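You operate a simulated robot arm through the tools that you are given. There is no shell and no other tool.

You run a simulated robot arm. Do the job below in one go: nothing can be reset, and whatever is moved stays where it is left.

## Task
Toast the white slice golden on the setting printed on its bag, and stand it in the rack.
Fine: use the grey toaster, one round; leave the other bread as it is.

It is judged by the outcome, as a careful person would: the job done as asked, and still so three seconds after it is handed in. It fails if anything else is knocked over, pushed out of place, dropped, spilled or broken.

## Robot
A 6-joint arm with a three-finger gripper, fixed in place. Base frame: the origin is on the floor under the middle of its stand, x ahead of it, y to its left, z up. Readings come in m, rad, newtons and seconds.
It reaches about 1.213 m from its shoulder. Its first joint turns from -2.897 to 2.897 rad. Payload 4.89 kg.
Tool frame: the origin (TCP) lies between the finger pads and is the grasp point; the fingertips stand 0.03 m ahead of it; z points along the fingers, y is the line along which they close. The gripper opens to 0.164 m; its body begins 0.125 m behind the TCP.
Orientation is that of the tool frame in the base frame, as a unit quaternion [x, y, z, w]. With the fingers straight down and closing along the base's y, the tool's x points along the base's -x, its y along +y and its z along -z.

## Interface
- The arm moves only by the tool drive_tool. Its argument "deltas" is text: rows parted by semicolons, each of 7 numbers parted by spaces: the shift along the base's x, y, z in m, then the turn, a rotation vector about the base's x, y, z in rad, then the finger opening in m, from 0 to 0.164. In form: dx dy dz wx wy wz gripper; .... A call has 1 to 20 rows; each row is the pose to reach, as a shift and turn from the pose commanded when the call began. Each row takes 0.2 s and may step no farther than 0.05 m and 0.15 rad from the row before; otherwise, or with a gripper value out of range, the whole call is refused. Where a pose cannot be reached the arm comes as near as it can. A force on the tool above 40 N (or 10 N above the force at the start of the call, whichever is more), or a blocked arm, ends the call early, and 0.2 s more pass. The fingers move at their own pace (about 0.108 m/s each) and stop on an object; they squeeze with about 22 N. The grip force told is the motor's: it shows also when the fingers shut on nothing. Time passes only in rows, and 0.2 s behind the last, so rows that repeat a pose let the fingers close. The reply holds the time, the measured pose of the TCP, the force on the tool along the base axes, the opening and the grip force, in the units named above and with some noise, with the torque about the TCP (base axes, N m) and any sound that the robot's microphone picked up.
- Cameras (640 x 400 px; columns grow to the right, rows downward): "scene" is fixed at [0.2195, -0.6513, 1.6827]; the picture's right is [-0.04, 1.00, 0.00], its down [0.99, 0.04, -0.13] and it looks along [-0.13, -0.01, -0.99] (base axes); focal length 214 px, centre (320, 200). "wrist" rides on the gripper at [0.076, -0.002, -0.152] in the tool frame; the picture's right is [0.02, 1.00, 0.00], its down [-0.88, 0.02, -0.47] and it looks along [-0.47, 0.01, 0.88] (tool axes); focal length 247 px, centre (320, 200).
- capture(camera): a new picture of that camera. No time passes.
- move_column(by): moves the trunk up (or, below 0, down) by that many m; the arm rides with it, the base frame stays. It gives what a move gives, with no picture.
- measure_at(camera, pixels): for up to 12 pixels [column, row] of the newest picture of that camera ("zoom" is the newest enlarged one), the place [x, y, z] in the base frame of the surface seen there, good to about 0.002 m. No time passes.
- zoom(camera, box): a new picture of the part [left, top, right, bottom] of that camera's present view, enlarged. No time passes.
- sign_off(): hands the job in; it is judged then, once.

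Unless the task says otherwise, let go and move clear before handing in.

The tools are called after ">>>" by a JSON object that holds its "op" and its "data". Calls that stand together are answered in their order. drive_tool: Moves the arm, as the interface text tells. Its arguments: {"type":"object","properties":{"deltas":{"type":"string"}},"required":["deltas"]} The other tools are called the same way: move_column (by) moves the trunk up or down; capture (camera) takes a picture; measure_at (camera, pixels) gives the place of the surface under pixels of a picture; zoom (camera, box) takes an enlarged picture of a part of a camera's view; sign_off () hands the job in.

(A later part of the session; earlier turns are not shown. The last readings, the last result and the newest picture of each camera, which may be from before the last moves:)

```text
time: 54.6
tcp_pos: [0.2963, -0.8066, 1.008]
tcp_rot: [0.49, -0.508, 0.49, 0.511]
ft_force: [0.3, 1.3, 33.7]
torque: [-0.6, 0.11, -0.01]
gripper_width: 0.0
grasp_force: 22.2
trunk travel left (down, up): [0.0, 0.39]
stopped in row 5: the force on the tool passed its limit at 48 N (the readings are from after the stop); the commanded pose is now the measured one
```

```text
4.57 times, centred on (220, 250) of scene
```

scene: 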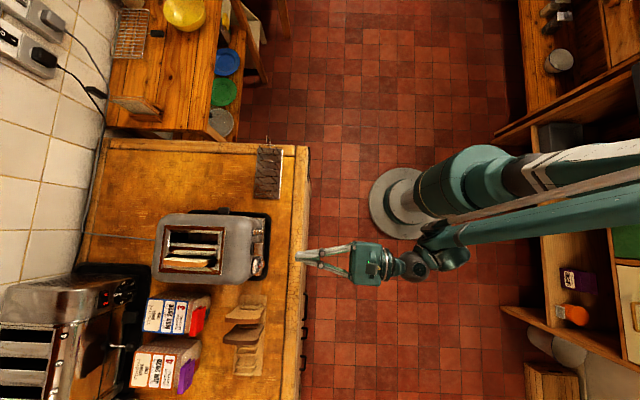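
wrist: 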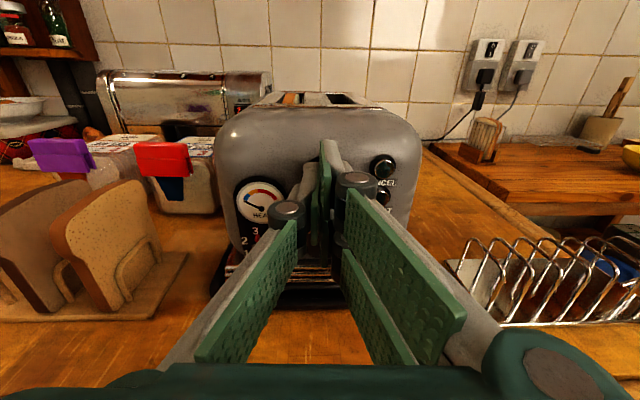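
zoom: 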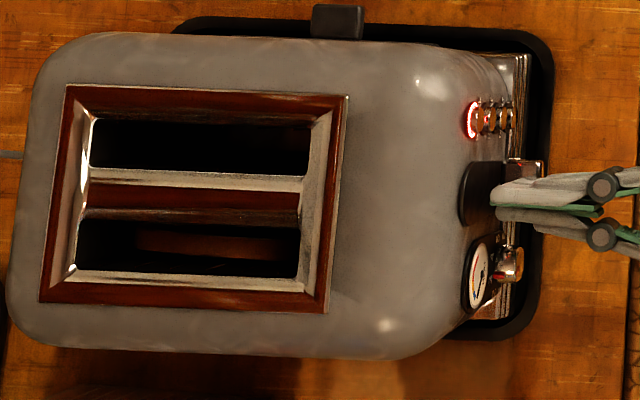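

The lever bottomed out (48 N stop) and the cancel button ring now glows red, so it latched and heats. I'll ease off upward and back away.

>>> {"op": "drive_tool", "data": {"deltas": "0 0 0.01 0 0 0 0; 0 0 0.03 0 0 0 0; 0 0.03 0.04 0 0 0 0; 0 0.07 0.05 0 0 0 0; 0 0.11 0.06 0 0 0 0"}}

>>> {"op": "capture", "data": {"camera": "wrist"}}

>>> {"op": "zoom", "data": {"camera": "wrist", "box": [230, 120, 400, 280]}}

>>> {"op": "zoom", "data": {"camera": "scene", "box": [150, 210, 290, 290]}}

```text
time: 55.9
tcp_pos: [0.2975, -0.697, 1.0663]
tcp_rot: [0.491, -0.509, 0.49, 0.51]
ft_force: [1.0, -2.4, -0.7]
torque: [-0.13, 0.03, -0.2]
gripper_width: 0.0
grasp_force: 22.4
trunk travel left (down, up): [0.0, 0.39]
```

```text
taken
```

wrist: 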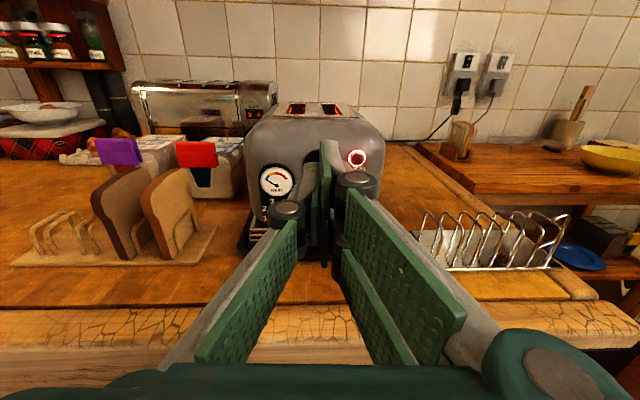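

```text
2.50 times, centred on (315, 200) of wrist
```

zoom: 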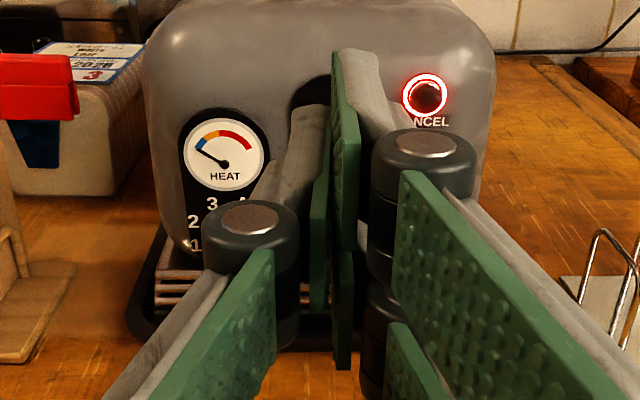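

```text
4.57 times, centred on (220, 250) of scene
```

zoom: 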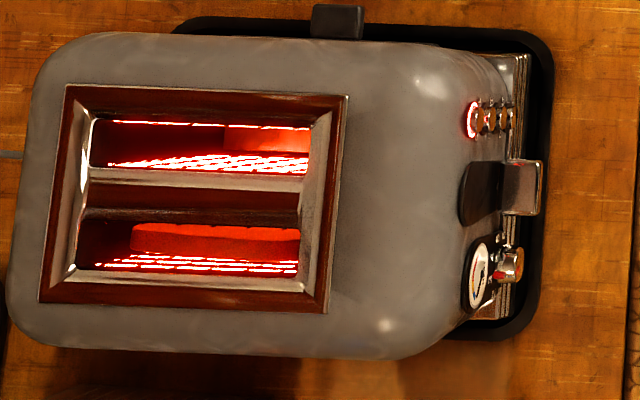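

The elements glow and the lever stays latched down. While it toasts, I'll raise the trunk and start returning to the overhead pose, staying in front of the counter to keep watching.

>>> {"op": "move_column", "data": {"by": 0.2}}

>>> {"op": "zoom", "data": {"camera": "wrist", "box": [230, 100, 400, 260]}}

>>> {"op": "zoom", "data": {"camera": "scene", "box": [150, 210, 290, 290]}}

```text
time: 58.0
tcp_pos: [0.2954, -0.696, 1.2665]
tcp_rot: [0.49, -0.509, 0.49, 0.511]
ft_force: [-0.2, 1.0, -0.4]
torque: [-0.04, 0.04, -0.03]
gripper_width: 0.0
grasp_force: 22.4
trunk travel left (down, up): [-0.2, 0.19]
```

```text
2.50 times, centred on (315, 180) of wrist
```

zoom: 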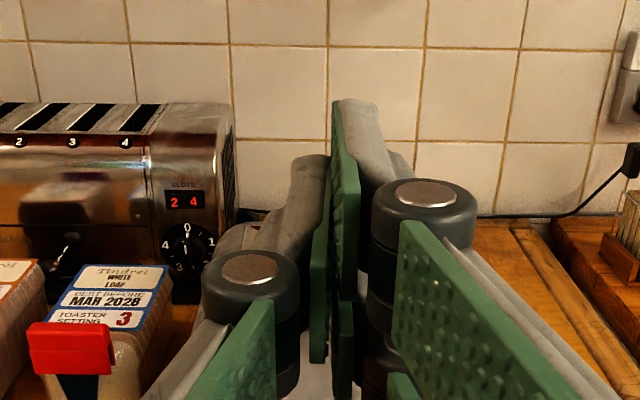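

```text
4.57 times, centred on (220, 250) of scene
```

zoom: 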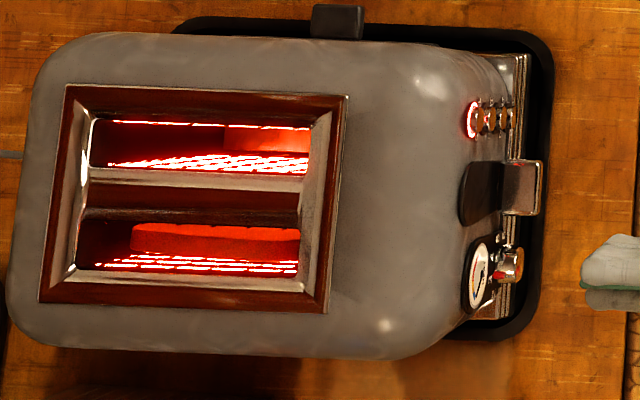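

Still toasting. Pitch the gripper back down to the 25° tilt and open the fingers, staying in front of the counter.

>>> {"op": "drive_tool", "data": {"deltas": "0 0 0 0.126 -0.005 0 0.01; 0 0 0 0.252 -0.010 0 0.03; 0 0 0 0.378 -0.015 0 0.05; 0 0 0 0.504 -0.020 0 0.06; 0 0 0 0.63 -0.025 0 0.06; 0 0 0 0.756 -0.030 0 0.06; 0 0 0 0.882 -0.035 0 0.06; 0 0 0 1.008 -0.040 0 0.06; 0 0 0 1.134 -0.045 0 0.06; 0 0 0 1.134 -0.045 0 0.06"}}

>>> {"op": "capture", "data": {"camera": "wrist"}}

>>> {"op": "zoom", "data": {"camera": "scene", "box": [150, 210, 290, 290]}}

```text
time: 60.2
tcp_pos: [0.2953, -0.6973, 1.2664]
tcp_rot: [-0.677, 0.704, -0.15, -0.155]
ft_force: [0.5, -1.2, 0.0]
torque: [0.03, 0.02, 0.02]
gripper_width: 0.0602
grasp_force: 0.1
trunk travel left (down, up): [-0.2, 0.19]
```

```text
taken
```

wrist: 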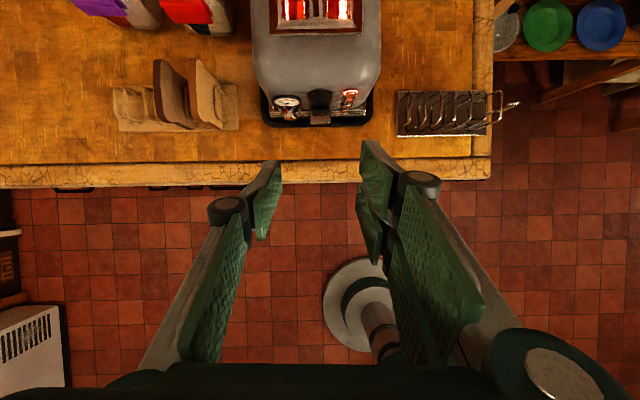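

```text
4.57 times, centred on (220, 250) of scene
```

zoom: 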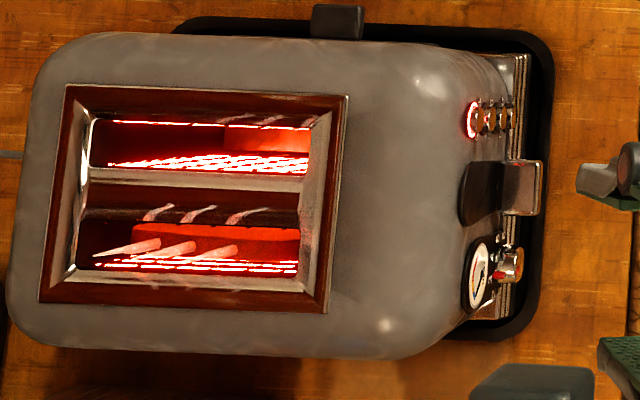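

Steam starts to rise. While waiting, I'll measure the rack loops from this view (wrist (450,112)).

>>> {"op": "zoom", "data": {"camera": "wrist", "box": [385, 80, 525, 145]}}

>>> {"op": "measure_at", "data": {"camera": "zoom", "pixels": [[95, 70], [165, 70], [238, 70], [308, 70], [378, 70], [448, 70], [100, 95], [170, 95], [60, 100], [60, 250], [480, 60], [500, 250]]}}

```text
4.57 times, centred on (455, 112) of wrist
```

zoom: 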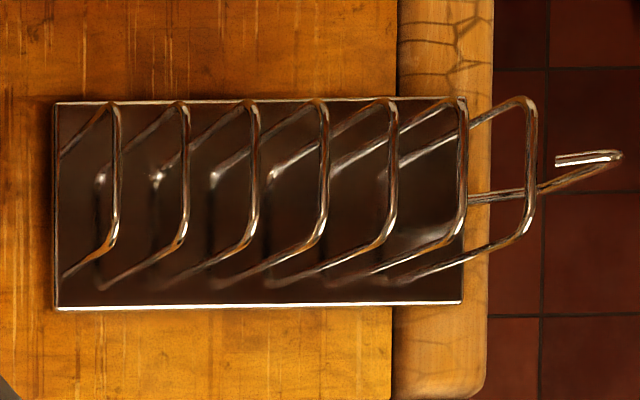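

```text
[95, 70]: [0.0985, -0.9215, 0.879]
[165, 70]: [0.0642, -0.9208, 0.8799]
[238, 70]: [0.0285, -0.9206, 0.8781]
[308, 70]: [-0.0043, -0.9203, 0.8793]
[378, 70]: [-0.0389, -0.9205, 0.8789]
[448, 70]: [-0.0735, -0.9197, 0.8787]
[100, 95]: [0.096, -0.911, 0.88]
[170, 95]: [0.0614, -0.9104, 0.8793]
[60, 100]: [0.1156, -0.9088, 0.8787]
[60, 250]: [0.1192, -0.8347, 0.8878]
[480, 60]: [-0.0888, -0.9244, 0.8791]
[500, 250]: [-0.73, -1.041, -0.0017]
```

>>> {"op": "measure_at", "data": {"camera": "zoom", "pixels": [[117, 170], [187, 170], [256, 170], [325, 170], [395, 170], [463, 170], [531, 170], [67, 273], [107, 284], [165, 280], [90, 170], [150, 240]]}}

>>> {"op": "zoom", "data": {"camera": "scene", "box": [150, 210, 290, 290]}}

>>> {"op": "drive_tool", "data": {"deltas": "0 0 0 0 0 0 0.06; 0 0 0 0 0 0 0.06; 0 0 0 0 0 0 0.06; 0 0 0 0 0 0 0.06; 0 0 0 0 0 0 0.06; 0 0 0 0 0 0 0.06; 0 0 0 0 0 0 0.06; 0 0 0 0 0 0 0.06; 0 0 0 0 0 0 0.06; 0 0 0 0 0 0 0.06"}}

>>> {"op": "zoom", "data": {"camera": "scene", "box": [150, 210, 290, 290]}}

>>> {"op": "zoom", "data": {"camera": "wrist", "box": [240, 0, 400, 130]}}

```text
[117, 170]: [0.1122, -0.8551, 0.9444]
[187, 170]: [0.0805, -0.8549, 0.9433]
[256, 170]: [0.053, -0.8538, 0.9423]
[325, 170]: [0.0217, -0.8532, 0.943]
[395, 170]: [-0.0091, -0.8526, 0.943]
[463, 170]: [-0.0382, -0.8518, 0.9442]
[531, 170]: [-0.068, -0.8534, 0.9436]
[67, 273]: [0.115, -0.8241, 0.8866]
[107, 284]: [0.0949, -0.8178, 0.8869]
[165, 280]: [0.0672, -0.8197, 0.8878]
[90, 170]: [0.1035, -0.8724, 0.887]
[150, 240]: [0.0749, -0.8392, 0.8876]
```

```text
4.57 times, centred on (220, 250) of scene
```

zoom: 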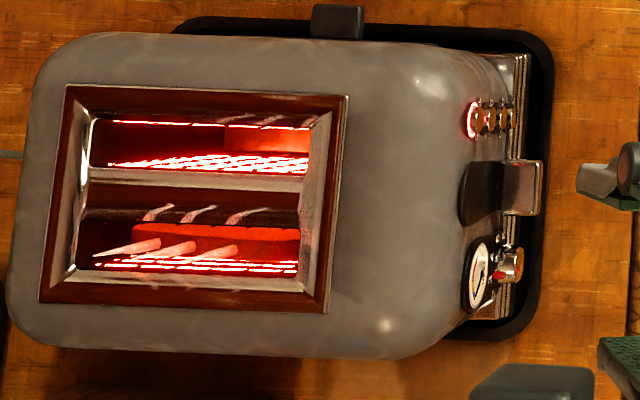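

```text
time: 62.4
tcp_pos: [0.2956, -0.697, 1.2674]
tcp_rot: [-0.677, 0.704, -0.15, -0.155]
ft_force: [-0.1, 0.5, 0.3]
torque: [0.01, 0.02, -0.01]
gripper_width: 0.06
grasp_force: 0.0
trunk travel left (down, up): [-0.2, 0.19]
```

```text
4.57 times, centred on (220, 250) of scene
```

zoom: 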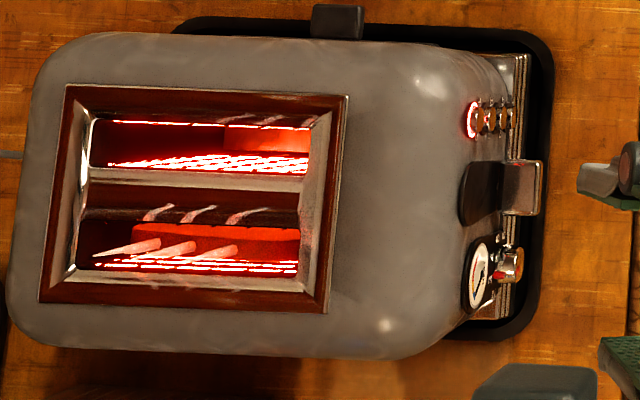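

```text
3.08 times, centred on (320, 65) of wrist
```

zoom: 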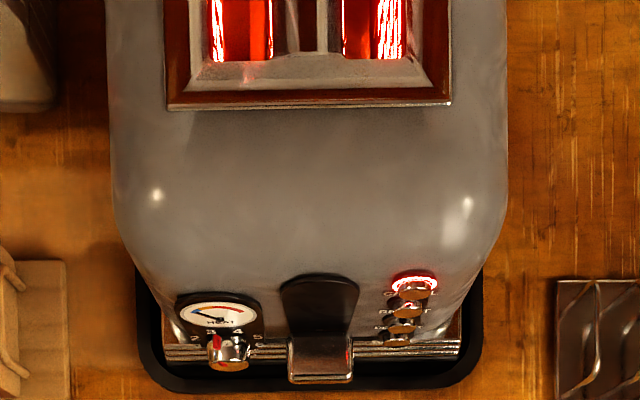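

Rack loops' tops are at z≈0.9435, spaced 30 mm (gap centres x≈0.067, 0.037, 0.006…), plate at z≈0.887. Keep waiting and watching the toaster.

>>> {"op": "drive_tool", "data": {"deltas": "0 0 0 0 0 0 0.06; 0 0 0 0 0 0 0.06; 0 0 0 0 0 0 0.06; 0 0 0 0 0 0 0.06; 0 0 0 0 0 0 0.06; 0 0 0 0 0 0 0.06; 0 0 0 0 0 0 0.06; 0 0 0 0 0 0 0.06; 0 0 0 0 0 0 0.06; 0 0 0 0 0 0 0.06; 0 0 0 0 0 0 0.06; 0 0 0 0 0 0 0.06; 0 0 0 0 0 0 0.06; 0 0 0 0 0 0 0.06; 0 0 0 0 0 0 0.06; 0 0 0 0 0 0 0.06; 0 0 0 0 0 0 0.06; 0 0 0 0 0 0 0.06; 0 0 0 0 0 0 0.06; 0 0 0 0 0 0 0.06"}}

>>> {"op": "zoom", "data": {"camera": "wrist", "box": [260, 80, 380, 130]}}

>>> {"op": "zoom", "data": {"camera": "scene", "box": [155, 215, 235, 280]}}

```text
time: 66.6
tcp_pos: [0.296, -0.696, 1.2667]
tcp_rot: [-0.677, 0.704, -0.15, -0.156]
ft_force: [-0.3, 0.1, 0.1]
torque: [0.02, 0.02, -0.01]
gripper_width: 0.0602
grasp_force: 0.2
trunk travel left (down, up): [-0.2, 0.19]
```

```text
5.33 times, centred on (320, 105) of wrist
```

zoom: 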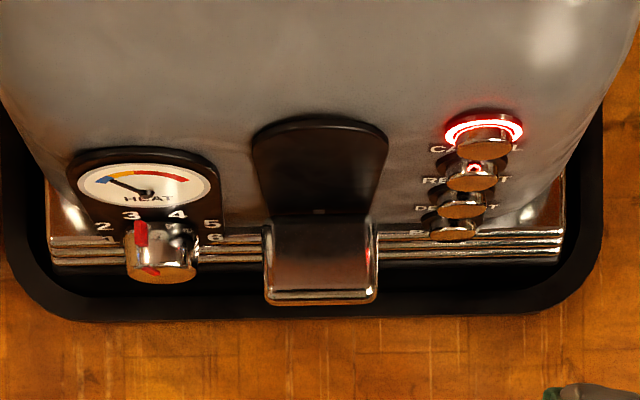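

```text
6.15 times, centred on (195, 248) of scene
```

zoom: 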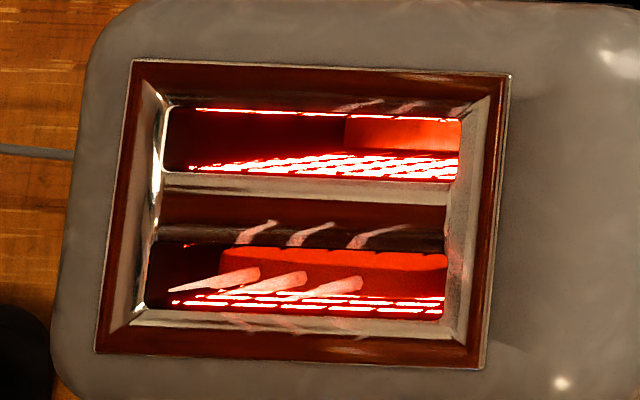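

Toasting goes on; the heat needle has moved up within the blue. I'll keep waiting.

>>> {"op": "drive_tool", "data": {"deltas": "0 0 0 0 0 0 0.06; 0 0 0 0 0 0 0.06; 0 0 0 0 0 0 0.06; 0 0 0 0 0 0 0.06; 0 0 0 0 0 0 0.06; 0 0 0 0 0 0 0.06; 0 0 0 0 0 0 0.06; 0 0 0 0 0 0 0.06; 0 0 0 0 0 0 0.06; 0 0 0 0 0 0 0.06; 0 0 0 0 0 0 0.06; 0 0 0 0 0 0 0.06; 0 0 0 0 0 0 0.06; 0 0 0 0 0 0 0.06; 0 0 0 0 0 0 0.06; 0 0 0 0 0 0 0.06; 0 0 0 0 0 0 0.06; 0 0 0 0 0 0 0.06; 0 0 0 0 0 0 0.06; 0 0 0 0 0 0 0.06"}}

>>> {"op": "zoom", "data": {"camera": "wrist", "box": [260, 80, 380, 130]}}

>>> {"op": "zoom", "data": {"camera": "scene", "box": [155, 215, 235, 280]}}

```text
time: 70.8
tcp_pos: [0.2957, -0.696, 1.2674]
tcp_rot: [-0.676, 0.704, -0.149, -0.157]
ft_force: [0.4, -0.6, -0.3]
torque: [0.0, 0.01, 0.0]
gripper_width: 0.06
grasp_force: 0.0
trunk travel left (down, up): [-0.2, 0.19]
```

```text
5.33 times, centred on (320, 105) of wrist
```

zoom: 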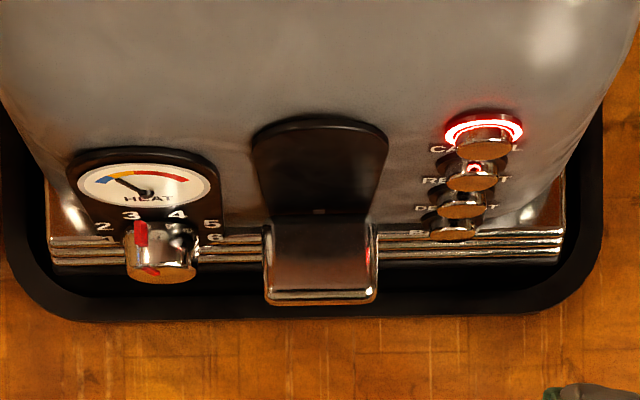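

```text
6.15 times, centred on (195, 248) of scene
```

zoom: 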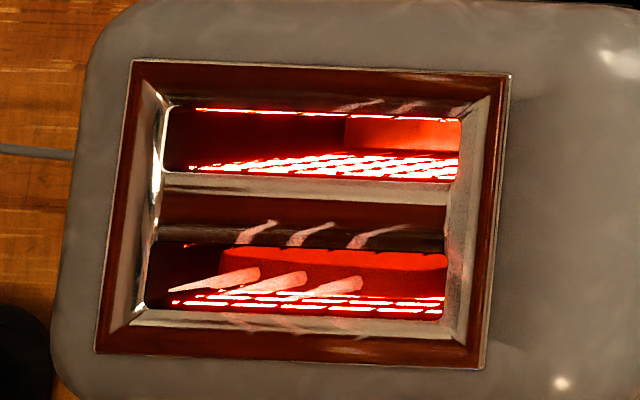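

Needle nearing the amber band, still latched. Wait another 4 s.

>>> {"op": "drive_tool", "data": {"deltas": "0 0 0 0 0 0 0.06; 0 0 0 0 0 0 0.06; 0 0 0 0 0 0 0.06; 0 0 0 0 0 0 0.06; 0 0 0 0 0 0 0.06; 0 0 0 0 0 0 0.06; 0 0 0 0 0 0 0.06; 0 0 0 0 0 0 0.06; 0 0 0 0 0 0 0.06; 0 0 0 0 0 0 0.06; 0 0 0 0 0 0 0.06; 0 0 0 0 0 0 0.06; 0 0 0 0 0 0 0.06; 0 0 0 0 0 0 0.06; 0 0 0 0 0 0 0.06; 0 0 0 0 0 0 0.06; 0 0 0 0 0 0 0.06; 0 0 0 0 0 0 0.06; 0 0 0 0 0 0 0.06; 0 0 0 0 0 0 0.06"}}

>>> {"op": "zoom", "data": {"camera": "wrist", "box": [260, 80, 380, 130]}}

>>> {"op": "zoom", "data": {"camera": "scene", "box": [155, 215, 235, 280]}}

```text
time: 75.0
tcp_pos: [0.295, -0.6959, 1.2661]
tcp_rot: [-0.677, 0.703, -0.15, -0.156]
ft_force: [0.2, 0.3, 0.1]
torque: [-0.01, 0.02, 0.0]
gripper_width: 0.0603
grasp_force: 0.1
trunk travel left (down, up): [-0.2, 0.19]
```

```text
5.33 times, centred on (320, 105) of wrist
```

zoom: 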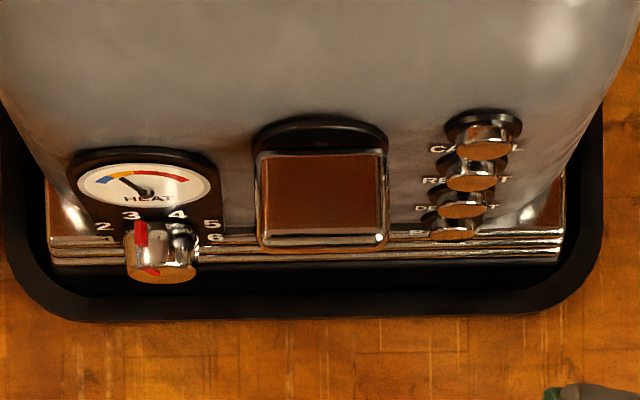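

```text
6.15 times, centred on (195, 248) of scene
```

zoom: 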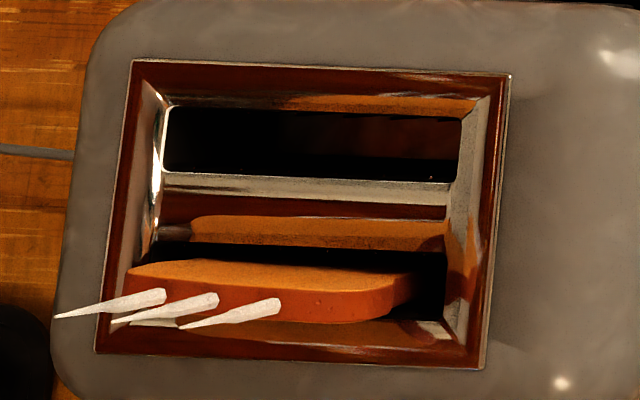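

The toaster popped: lever up, ring off, and the slice looks golden in the slot. I'll measure where the toast stands now.

>>> {"op": "measure_at", "data": {"camera": "zoom", "pixels": [[150, 285], [250, 300], [350, 310], [390, 295], [200, 265], [300, 270], [400, 280], [300, 285], [130, 272], [410, 285], [300, 320], [200, 305]]}}

>>> {"op": "zoom", "data": {"camera": "wrist", "box": [240, 0, 400, 130]}}

```text
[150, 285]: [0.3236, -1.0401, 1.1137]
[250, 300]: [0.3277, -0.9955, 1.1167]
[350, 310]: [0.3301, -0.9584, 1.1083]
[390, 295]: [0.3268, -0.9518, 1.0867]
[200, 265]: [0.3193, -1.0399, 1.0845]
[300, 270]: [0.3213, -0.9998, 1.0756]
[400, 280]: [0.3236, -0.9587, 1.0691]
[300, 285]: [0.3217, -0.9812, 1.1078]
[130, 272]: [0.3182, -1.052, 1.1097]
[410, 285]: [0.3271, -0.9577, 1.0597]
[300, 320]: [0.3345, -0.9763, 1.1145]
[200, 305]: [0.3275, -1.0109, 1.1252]
```

```text
3.08 times, centred on (320, 65) of wrist
```

zoom: 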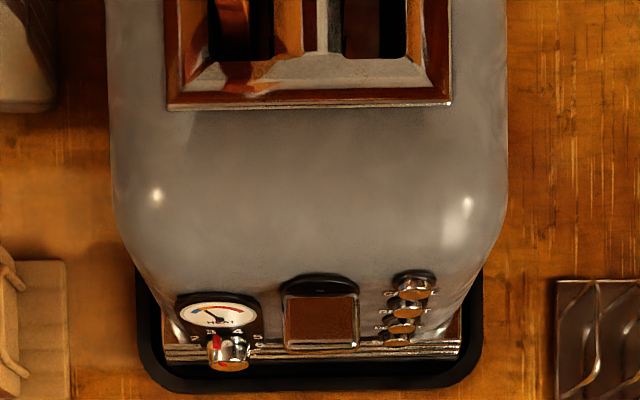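

Toast top is at z≈1.117, x≈0.327, y≈-1.005, same place as before. I'll raise the trunk and move over it.

>>> {"op": "move_column", "data": {"by": 0.18}}

>>> {"op": "drive_tool", "data": {"deltas": "0.004 -0.0375 -0.029 0 0 0 0.06; 0.008 -0.075 -0.058 0 0 0 0.06; 0.012 -0.1125 -0.087 0 0 0 0.06; 0.016 -0.15 -0.116 0 0 0 0.06; 0.02 -0.1875 -0.145 0 0 0 0.06; 0.024 -0.225 -0.174 0 0 0 0.06; 0.028 -0.2625 -0.203 0 0 0 0.06; 0.032 -0.30 -0.23 0 0 0 0.06; 0.032 -0.30 -0.23 0 0 0 0.06"}}

>>> {"op": "capture", "data": {"camera": "wrist"}}

>>> {"op": "zoom", "data": {"camera": "wrist", "box": [260, 90, 400, 260]}}

```text
time: 77.0
tcp_pos: [0.2964, -0.6962, 1.4473]
tcp_rot: [-0.677, 0.704, -0.15, -0.157]
ft_force: [-0.1, -0.8, -0.6]
torque: [0.01, 0.02, -0.02]
gripper_width: 0.0601
grasp_force: 0.0
trunk travel left (down, up): [-0.38, 0.01]
```

```text
time: 79.0
tcp_pos: [0.3271, -0.9995, 1.2147]
tcp_rot: [-0.677, 0.704, -0.149, -0.156]
ft_force: [1.0, -1.5, -1.5]
torque: [0.16, 0.04, -0.02]
gripper_width: 0.0599
grasp_force: 0.0
trunk travel left (down, up): [-0.38, 0.01]
```

```text
taken
```

wrist: 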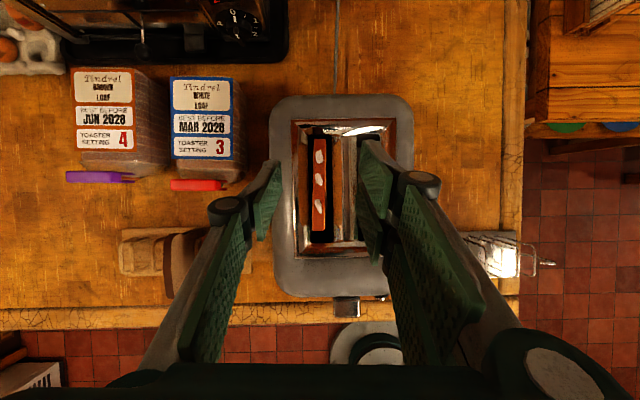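

```text
2.35 times, centred on (330, 175) of wrist
```

zoom: 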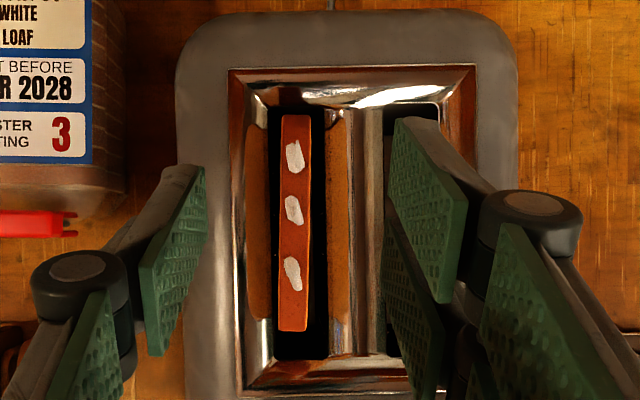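

>>> {"op": "measure_at", "data": {"camera": "zoom", "pixels": [[298, 125], [283, 180], [309, 180], [280, 290], [305, 290], [294, 322], [295, 240], [281, 240], [307, 240]]}}

```text
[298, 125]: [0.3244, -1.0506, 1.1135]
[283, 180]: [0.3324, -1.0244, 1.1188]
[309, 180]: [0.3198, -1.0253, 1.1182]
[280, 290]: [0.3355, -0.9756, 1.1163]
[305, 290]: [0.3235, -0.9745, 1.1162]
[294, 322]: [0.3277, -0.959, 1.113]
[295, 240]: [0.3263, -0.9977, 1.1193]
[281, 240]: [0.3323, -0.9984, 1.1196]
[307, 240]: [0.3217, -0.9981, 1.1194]
```

Toast centre is x≈0.327, y≈-1.005, top z≈1.1195, matching the gripper. Descend so the pads grip the top 2 cm, then close.

>>> {"op": "drive_tool", "data": {"deltas": "0 0.002 -0.03 0 0 0 0.06; 0 0.002 -0.06 0 0 0 0.06; 0 0.002 -0.08 0 0 0 0.06; 0 0.002 -0.089 0 0 0 0.06; 0 0.002 -0.089 0 0 0 0.04; 0 0.002 -0.089 0 0 0 0.025; 0 0.002 -0.089 0 0 0 0.02"}}

>>> {"op": "zoom", "data": {"camera": "wrist", "box": [270, 80, 390, 260]}}

```text
time: 80.6
tcp_pos: [0.3279, -0.9954, 1.1276]
tcp_rot: [-0.677, 0.703, -0.15, -0.156]
ft_force: [0.4, 0.3, -0.6]
torque: [0.0, 0.01, 0.02]
gripper_width: 0.02
grasp_force: 0.0
trunk travel left (down, up): [-0.38, 0.01]
```

```text
2.22 times, centred on (330, 170) of wrist
```

zoom: 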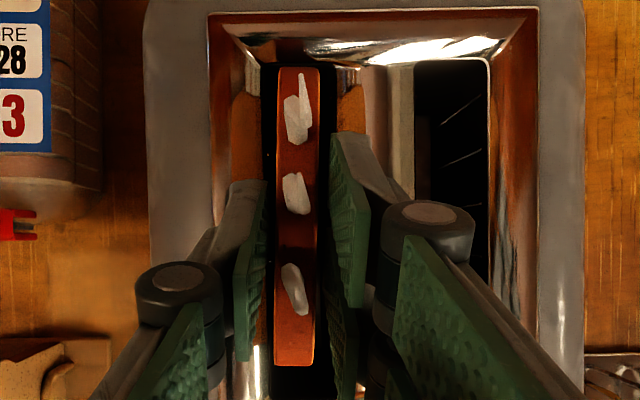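

Well centred. Lower 2 mm more and close on the toast.

>>> {"op": "drive_tool", "data": {"deltas": "0 0 -0.002 0 0 0 0.02; 0 0 -0.002 0 0 0 0.014; 0 0 -0.002 0 0 0 0.01; 0 0 -0.002 0 0 0 0.008; 0 0 -0.002 0 0 0 0.008"}}

>>> {"op": "zoom", "data": {"camera": "wrist", "box": [270, 80, 390, 260]}}

```text
time: 81.8
tcp_pos: [0.3268, -0.9958, 1.1259]
tcp_rot: [-0.677, 0.704, -0.15, -0.155]
ft_force: [0.2, -0.2, 0.6]
torque: [-0.01, 0.04, 0.04]
gripper_width: 0.0135
grasp_force: 22.1
trunk travel left (down, up): [-0.38, 0.01]
```

```text
2.22 times, centred on (330, 170) of wrist
```

zoom: 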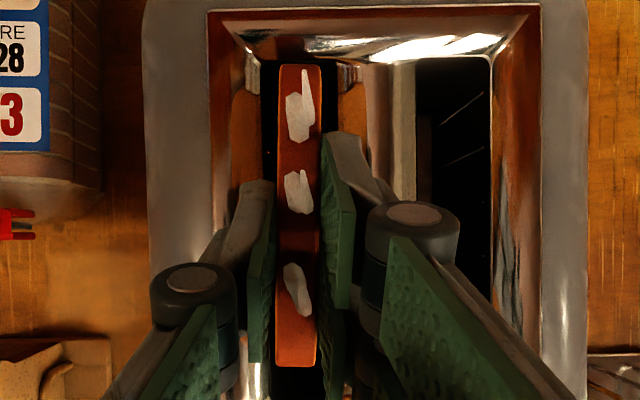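

Gripped (13.5 mm, 22 N). Lift straight up 13 cm out of the slot.

>>> {"op": "drive_tool", "data": {"deltas": "0 0 0.015 0 0 0 0.008; 0 0 0.035 0 0 0 0.008; 0 0 0.06 0 0 0 0.008; 0 0 0.09 0 0 0 0.008; 0 0 0.12 0 0 0 0.008; 0 0 0.135 0 0 0 0.008; 0 0 0.135 0 0 0 0.008"}}

>>> {"op": "capture", "data": {"camera": "wrist"}}

>>> {"op": "zoom", "data": {"camera": "wrist", "box": [260, 90, 400, 260]}}

```text
time: 83.4
tcp_pos: [0.329, -0.9937, 1.2611]
tcp_rot: [-0.677, 0.703, -0.15, -0.155]
ft_force: [0.1, -0.9, -1.0]
torque: [0.01, -0.01, 0.02]
gripper_width: 0.0134
grasp_force: 21.9
trunk travel left (down, up): [-0.38, 0.01]
```

```text
taken
```

wrist: 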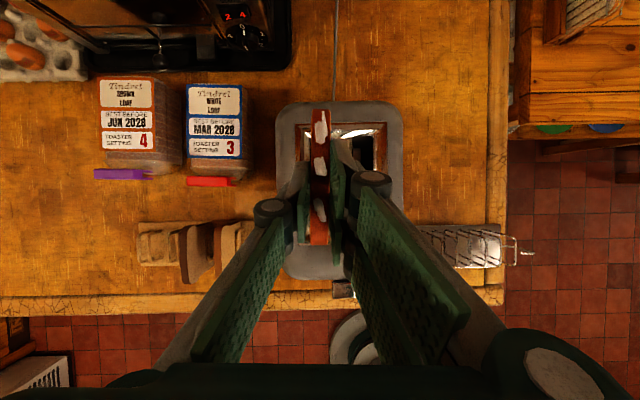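

```text
2.35 times, centred on (330, 175) of wrist
```

zoom: 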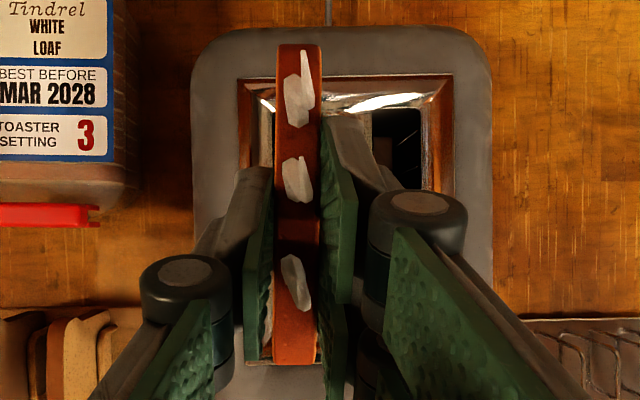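

The toast is out and held upright. Carry it over to the rack (gap centred at x≈0.037), keeping its bottom at z≈1.137.

>>> {"op": "drive_tool", "data": {"deltas": "-0.0365 0.0185 0 0 0 0 0.008; -0.073 0.037 0 0 0 0 0.008; -0.1095 0.0555 0 0 0 0 0.008; -0.146 0.074 0 0 0 0 0.008; -0.1825 0.0925 0 0 0 0 0.008; -0.219 0.111 0 0 0 0 0.008; -0.2555 0.1295 0 0 0 0 0.008; -0.292 0.148 0 0 0 0 0.008; -0.292 0.148 0 0 0 0 0.008"}}

>>> {"op": "capture", "data": {"camera": "wrist"}}

>>> {"op": "zoom", "data": {"camera": "wrist", "box": [240, 80, 420, 260]}}

>>> {"op": "capture", "data": {"camera": "scene"}}

```text
time: 85.4
tcp_pos: [0.0547, -0.8437, 1.2608]
tcp_rot: [-0.667, 0.712, -0.145, -0.162]
ft_force: [0.3, 0.8, 0.0]
torque: [-0.05, -0.13, 0.08]
gripper_width: 0.013
grasp_force: 22.2
out of reach, approached as far as the arm can: row 8, 9
trunk travel left (down, up): [-0.38, 0.01]
```

```text
taken
```

wrist: 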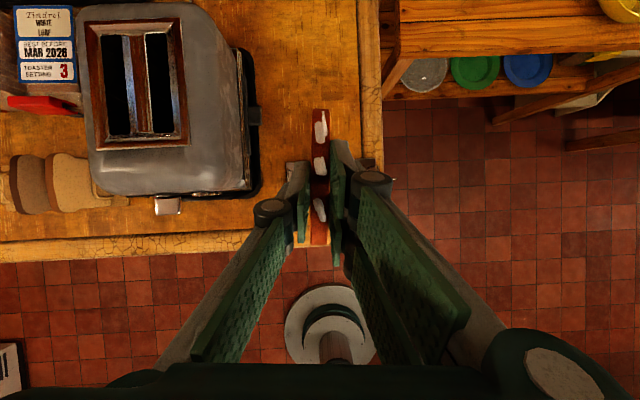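

```text
2.22 times, centred on (330, 170) of wrist
```

zoom: 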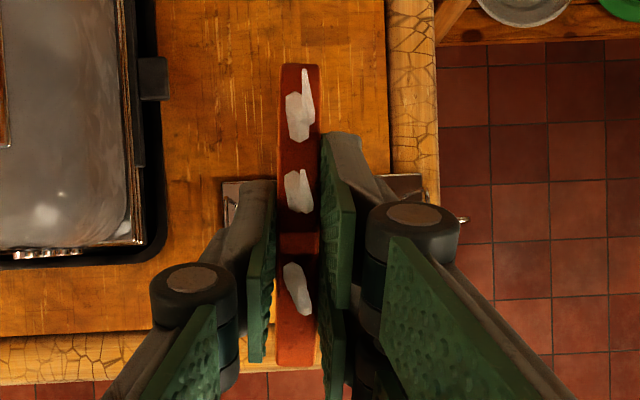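

```text
taken
```

scene: 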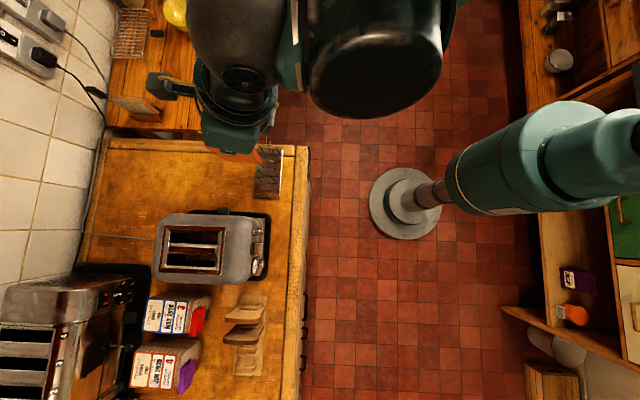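

The arm can't go further -x than ~0.055 in this orientation, so I'll use the end gap of the rack at x≈0.096 (between loops at 0.112 and 0.0805). Shift +x and look at the rack from there.

>>> {"op": "drive_tool", "data": {"deltas": "0.02 -0.002 -0.02 0 0 0.01 0.008; 0.042 -0.002 -0.04 0 0 0.025 0.008; 0.042 -0.002 -0.06 0 0 0.025 0.008; 0.042 -0.002 -0.06 0 0 0.025 0.008"}}

>>> {"op": "capture", "data": {"camera": "wrist"}}

>>> {"op": "zoom", "data": {"camera": "wrist", "box": [250, 80, 410, 260]}}

>>> {"op": "zoom", "data": {"camera": "scene", "box": [220, 120, 320, 220]}}

```text
time: 86.4
tcp_pos: [0.0965, -0.8476, 1.2019]
tcp_rot: [-0.683, 0.697, -0.151, -0.155]
ft_force: [0.7, -0.1, -0.5]
torque: [0.01, 0.05, 0.02]
gripper_width: 0.0132
grasp_force: 22.5
out of reach, approached as far as the arm can: row 1
trunk travel left (down, up): [-0.38, 0.01]
```

```text
taken
```

wrist: 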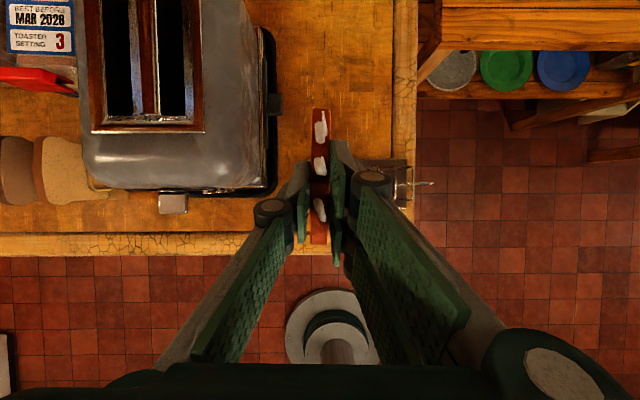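

```text
2.22 times, centred on (330, 170) of wrist
```

zoom: 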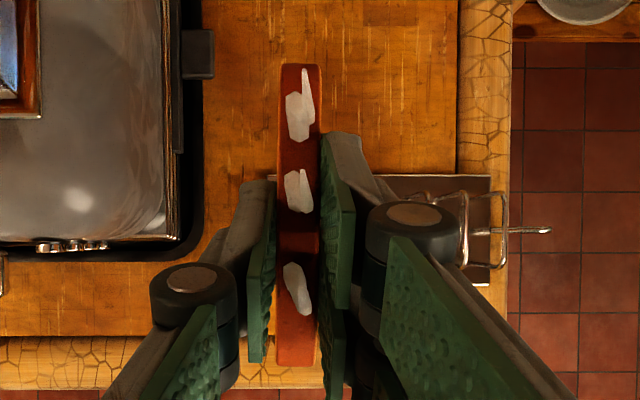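

```text
4.00 times, centred on (270, 170) of scene
```

zoom: 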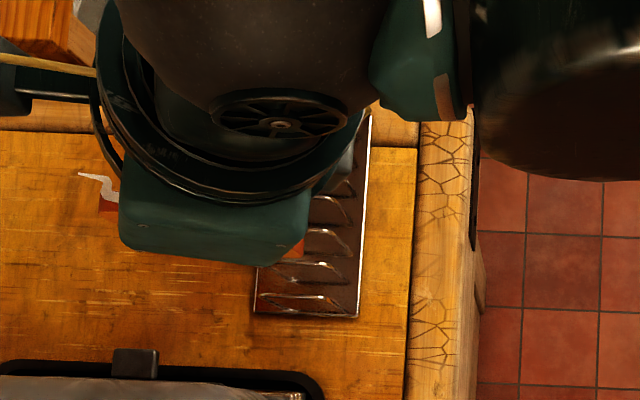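

I'll double-check the end loops' exact positions from the scene zoom at this moment, and the toast's position from the wrist view.

>>> {"op": "zoom", "data": {"camera": "scene", "box": [255, 165, 320, 205]}}

>>> {"op": "zoom", "data": {"camera": "wrist", "box": [290, 90, 350, 260]}}

>>> {"op": "measure_at", "data": {"camera": "zoom", "pixels": [[300, 60], [340, 60], [320, 48], [300, 200], [340, 200], [290, 340], [330, 340], [310, 360]]}}

```text
9.85 times, centred on (288, 185) of scene
```

zoom: 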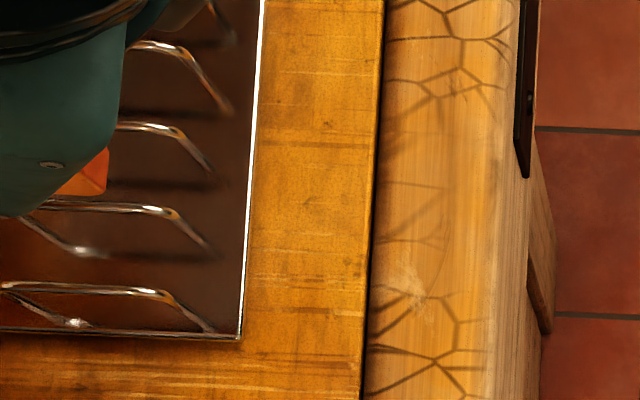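

```text
2.35 times, centred on (320, 175) of wrist
```

zoom: 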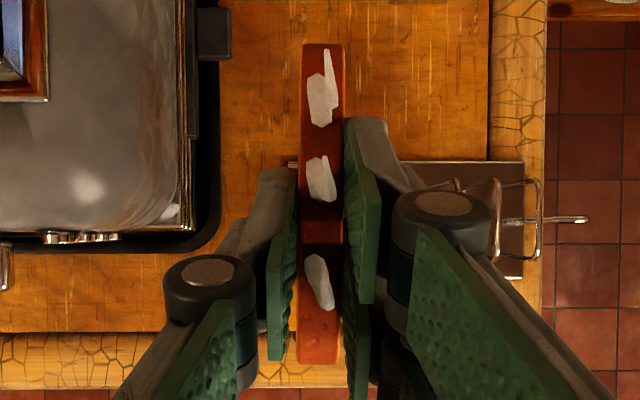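

```text
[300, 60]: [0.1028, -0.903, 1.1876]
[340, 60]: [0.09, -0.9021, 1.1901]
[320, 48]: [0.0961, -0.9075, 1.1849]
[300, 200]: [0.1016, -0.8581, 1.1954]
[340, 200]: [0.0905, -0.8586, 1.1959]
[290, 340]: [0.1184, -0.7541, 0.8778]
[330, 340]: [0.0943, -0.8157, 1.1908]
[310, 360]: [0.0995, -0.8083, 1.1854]
```

Toast centre now x≈0.096, y≈-0.858, top z≈1.196. Now measure the loop bars in the scene zoom.

>>> {"op": "zoom", "data": {"camera": "scene", "box": [255, 165, 320, 205]}}

>>> {"op": "measure_at", "data": {"camera": "zoom", "pixels": [[20, 287], [80, 290], [150, 293], [60, 206], [110, 208], [160, 211], [140, 126], [165, 129], [75, 323], [210, 328], [90, 252], [210, 245]]}}

```text
9.85 times, centred on (288, 185) of scene
```

zoom: 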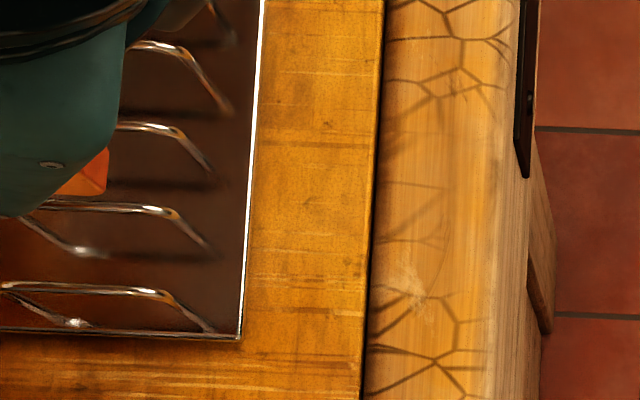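

```text
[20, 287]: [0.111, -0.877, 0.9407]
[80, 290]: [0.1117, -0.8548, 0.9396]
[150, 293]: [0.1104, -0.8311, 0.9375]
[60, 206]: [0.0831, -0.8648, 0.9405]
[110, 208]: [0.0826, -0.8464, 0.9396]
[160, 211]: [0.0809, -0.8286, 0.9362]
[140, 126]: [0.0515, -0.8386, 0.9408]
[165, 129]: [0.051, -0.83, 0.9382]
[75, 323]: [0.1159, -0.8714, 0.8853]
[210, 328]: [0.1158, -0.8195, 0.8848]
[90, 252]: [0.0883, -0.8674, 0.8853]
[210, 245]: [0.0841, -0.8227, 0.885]
```

Loop bars are at x≈0.111 and 0.082 (tops), feet ≈0.1155 and 0.0845, so the gap centre is ≈0.0975; toast is aligned within 1–2 mm and parallel. Lower with the trunk 12 cm so the toast bottom is just above the loops.

>>> {"op": "move_column", "data": {"by": -0.12}}

>>> {"op": "capture", "data": {"camera": "wrist"}}

>>> {"op": "zoom", "data": {"camera": "wrist", "box": [250, 80, 410, 260]}}

>>> {"op": "zoom", "data": {"camera": "scene", "box": [220, 130, 320, 220]}}

```text
time: 87.9
tcp_pos: [0.0957, -0.8458, 1.0814]
tcp_rot: [-0.683, 0.697, -0.15, -0.156]
ft_force: [-0.8, 0.8, -0.2]
torque: [-0.01, 0.03, 0.02]
gripper_width: 0.0132
grasp_force: 22.3
trunk travel left (down, up): [-0.26, 0.13]
```

```text
taken
```

wrist: 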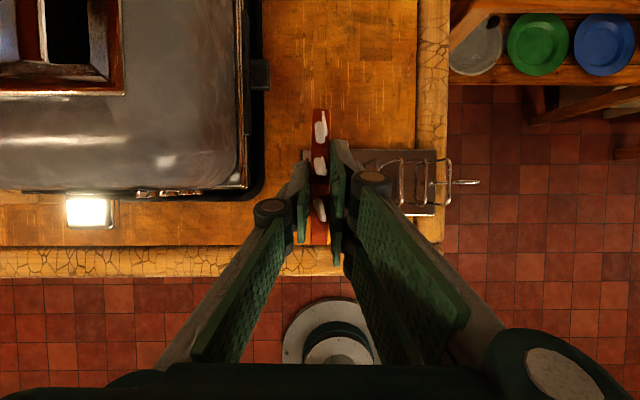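

```text
2.22 times, centred on (330, 170) of wrist
```

zoom: 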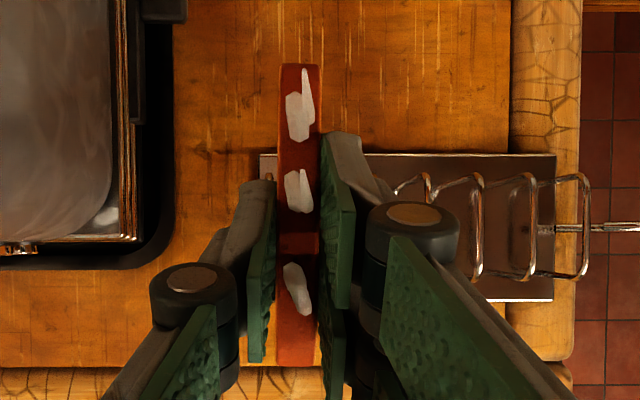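

```text
4.44 times, centred on (270, 175) of scene
```

zoom: 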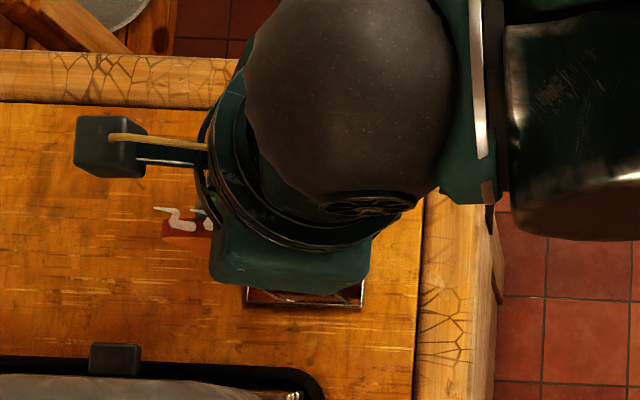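

Aligned over the end gap. I'll re-measure the toast's top edges before the final lowering.

>>> {"op": "zoom", "data": {"camera": "wrist", "box": [250, 80, 410, 260]}}

>>> {"op": "measure_at", "data": {"camera": "zoom", "pixels": [[282, 90], [318, 90], [281, 180], [318, 220], [281, 330], [315, 330], [296, 355], [426, 210], [478, 220], [533, 220], [265, 178], [588, 220]]}}

```text
2.22 times, centred on (330, 170) of wrist
```

zoom: 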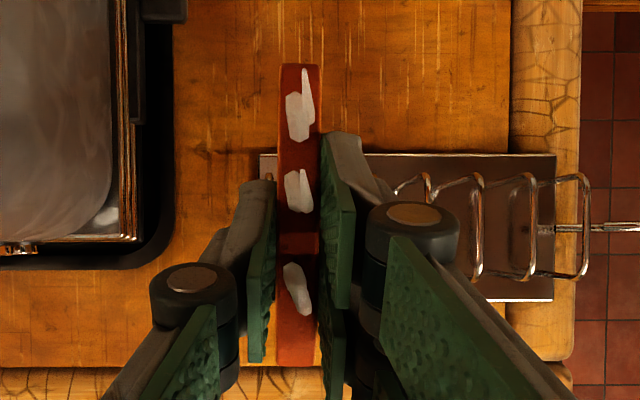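

```text
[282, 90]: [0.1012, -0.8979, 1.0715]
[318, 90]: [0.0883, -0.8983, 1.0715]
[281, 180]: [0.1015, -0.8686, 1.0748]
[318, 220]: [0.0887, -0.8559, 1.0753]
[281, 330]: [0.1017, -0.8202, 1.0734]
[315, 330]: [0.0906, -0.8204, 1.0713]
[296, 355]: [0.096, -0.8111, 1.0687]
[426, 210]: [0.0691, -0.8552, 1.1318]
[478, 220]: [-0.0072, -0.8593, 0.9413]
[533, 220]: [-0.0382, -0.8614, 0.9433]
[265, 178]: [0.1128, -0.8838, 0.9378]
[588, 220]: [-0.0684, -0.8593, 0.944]
```

Toast centre x≈0.095; I'll shift +3 mm to the gap centre, then lower 6 cm more with the trunk.

>>> {"op": "drive_tool", "data": {"deltas": "0.003 0 0 0 0 0 0.008; 0.003 0 0 0 0 0 0.008"}}

>>> {"op": "move_column", "data": {"by": -0.03}}

>>> {"op": "zoom", "data": {"camera": "wrist", "box": [250, 80, 410, 260]}}

```text
time: 88.5
tcp_pos: [0.1009, -0.8466, 1.0816]
tcp_rot: [-0.683, 0.698, -0.15, -0.156]
ft_force: [-0.1, -0.3, 0.9]
torque: [-0.01, 0.0, 0.0]
gripper_width: 0.0133
grasp_force: 22.1
trunk travel left (down, up): [-0.26, 0.13]
```

```text
time: 89.3
tcp_pos: [0.0996, -0.8458, 1.0533]
tcp_rot: [-0.683, 0.698, -0.151, -0.156]
ft_force: [1.2, -0.5, -0.6]
torque: [-0.01, -0.03, -0.01]
gripper_width: 0.0132
grasp_force: 21.3
trunk travel left (down, up): [-0.23, 0.16]
```

```text
2.22 times, centred on (330, 170) of wrist
```

zoom: 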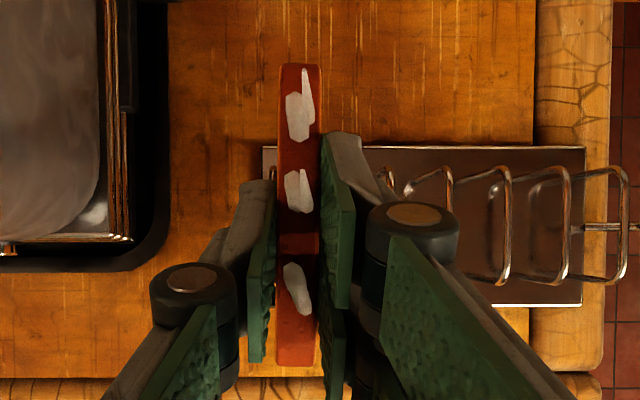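

No contact so far; the toast bottom is now between the loops. Measure quickly then continue down.

>>> {"op": "measure_at", "data": {"camera": "zoom", "pixels": [[282, 90], [318, 90], [281, 330], [315, 330], [300, 240]]}}

>>> {"op": "move_column", "data": {"by": -0.034}}

>>> {"op": "zoom", "data": {"camera": "wrist", "box": [250, 80, 410, 260]}}

```text
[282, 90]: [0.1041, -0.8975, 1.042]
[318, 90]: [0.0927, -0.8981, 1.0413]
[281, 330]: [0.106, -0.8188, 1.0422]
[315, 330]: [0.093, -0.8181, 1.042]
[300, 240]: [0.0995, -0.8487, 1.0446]
```

```text
time: 90.0
tcp_pos: [0.0999, -0.8471, 1.017]
tcp_rot: [-0.683, 0.698, -0.151, -0.156]
ft_force: [-0.5, 0.0, -1.2]
torque: [0.01, -0.03, -0.02]
gripper_width: 0.0136
grasp_force: 22.2
trunk travel left (down, up): [-0.196, 0.194]
```

```text
2.22 times, centred on (330, 170) of wrist
```

zoom: 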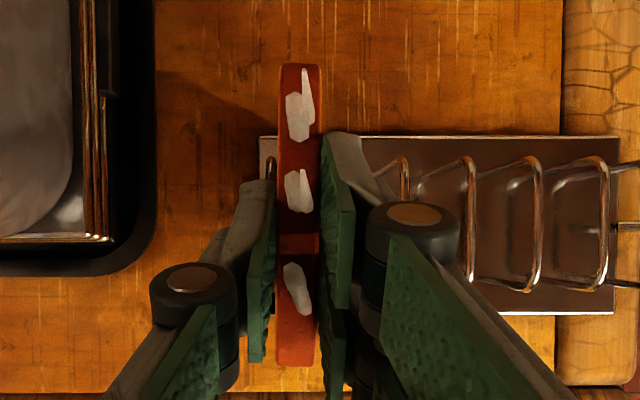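

Toast bottom is ~5 mm above the plate with no contact. Ease down the last few millimetres with the arm, watching the force.

>>> {"op": "drive_tool", "data": {"deltas": "0 0 -0.002 0 0 0 0.008; 0 0 -0.004 0 0 0 0.008; 0 0 -0.005 0 0 0 0.008; 0 0 -0.005 0 0 0 0.008"}}

>>> {"op": "zoom", "data": {"camera": "wrist", "box": [250, 80, 410, 260]}}

```text
time: 91.0
tcp_pos: [0.1007, -0.8452, 1.012]
tcp_rot: [-0.683, 0.698, -0.151, -0.156]
ft_force: [-0.7, -0.5, -0.2]
torque: [0.0, 0.0, 0.03]
gripper_width: 0.0135
grasp_force: 22.1
trunk travel left (down, up): [-0.196, 0.194]
```

```text
2.22 times, centred on (330, 170) of wrist
```

zoom: 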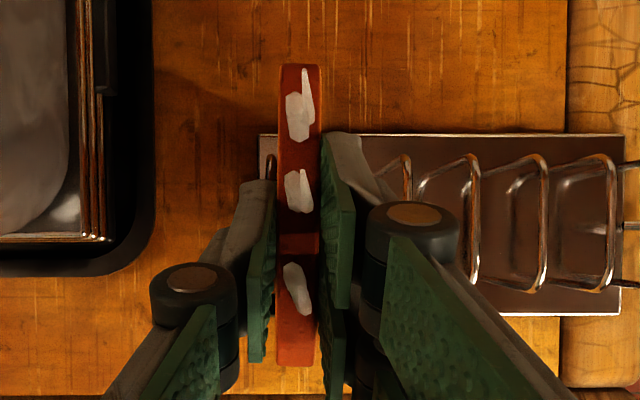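

Practically touching the plate. One more 2 mm step, then open the fingers gently.

>>> {"op": "drive_tool", "data": {"deltas": "0 0 -0.001 0 0 0 0.008; 0 0 -0.002 0 0 0 0.008; 0 0 -0.002 0 0 0 0.008"}}

```text
time: 91.8
tcp_pos: [0.1001, -0.8474, 1.0118]
tcp_rot: [-0.683, 0.697, -0.152, -0.156]
ft_force: [-0.9, 0.5, -0.1]
torque: [-0.01, 0.02, 0.0]
gripper_width: 0.0134
grasp_force: 22.2
trunk travel left (down, up): [-0.196, 0.194]
```

Release: open in small steps so the toast settles between the loops.

>>> {"op": "drive_tool", "data": {"deltas": "0 0 0 0 0 0 0.016; 0 0 0 0 0 0 0.02; 0 0 0 0 0 0 0.026; 0 0 0 0 0 0 0.034; 0 0 0 0 0 0 0.044; 0 0 0 0 0 0 0.05"}}

>>> {"op": "zoom", "data": {"camera": "wrist", "box": [250, 80, 410, 260]}}

```text
time: 93.2
tcp_pos: [0.0995, -0.846, 1.0103]
tcp_rot: [-0.683, 0.698, -0.15, -0.156]
ft_force: [0.2, -0.1, -0.4]
torque: [0.0, 0.0, 0.03]
gripper_width: 0.0501
grasp_force: 0.0
trunk travel left (down, up): [-0.196, 0.194]
```

```text
2.22 times, centred on (330, 170) of wrist
```

zoom: 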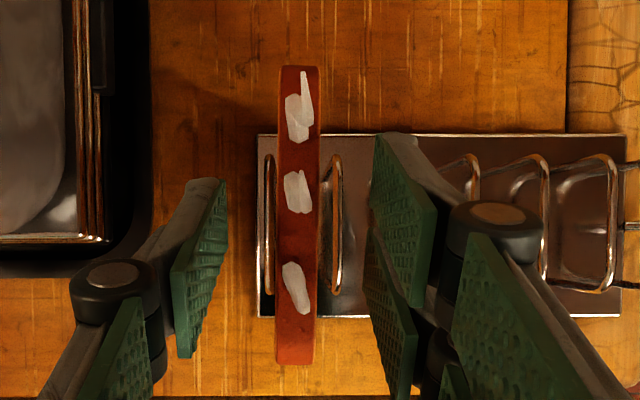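

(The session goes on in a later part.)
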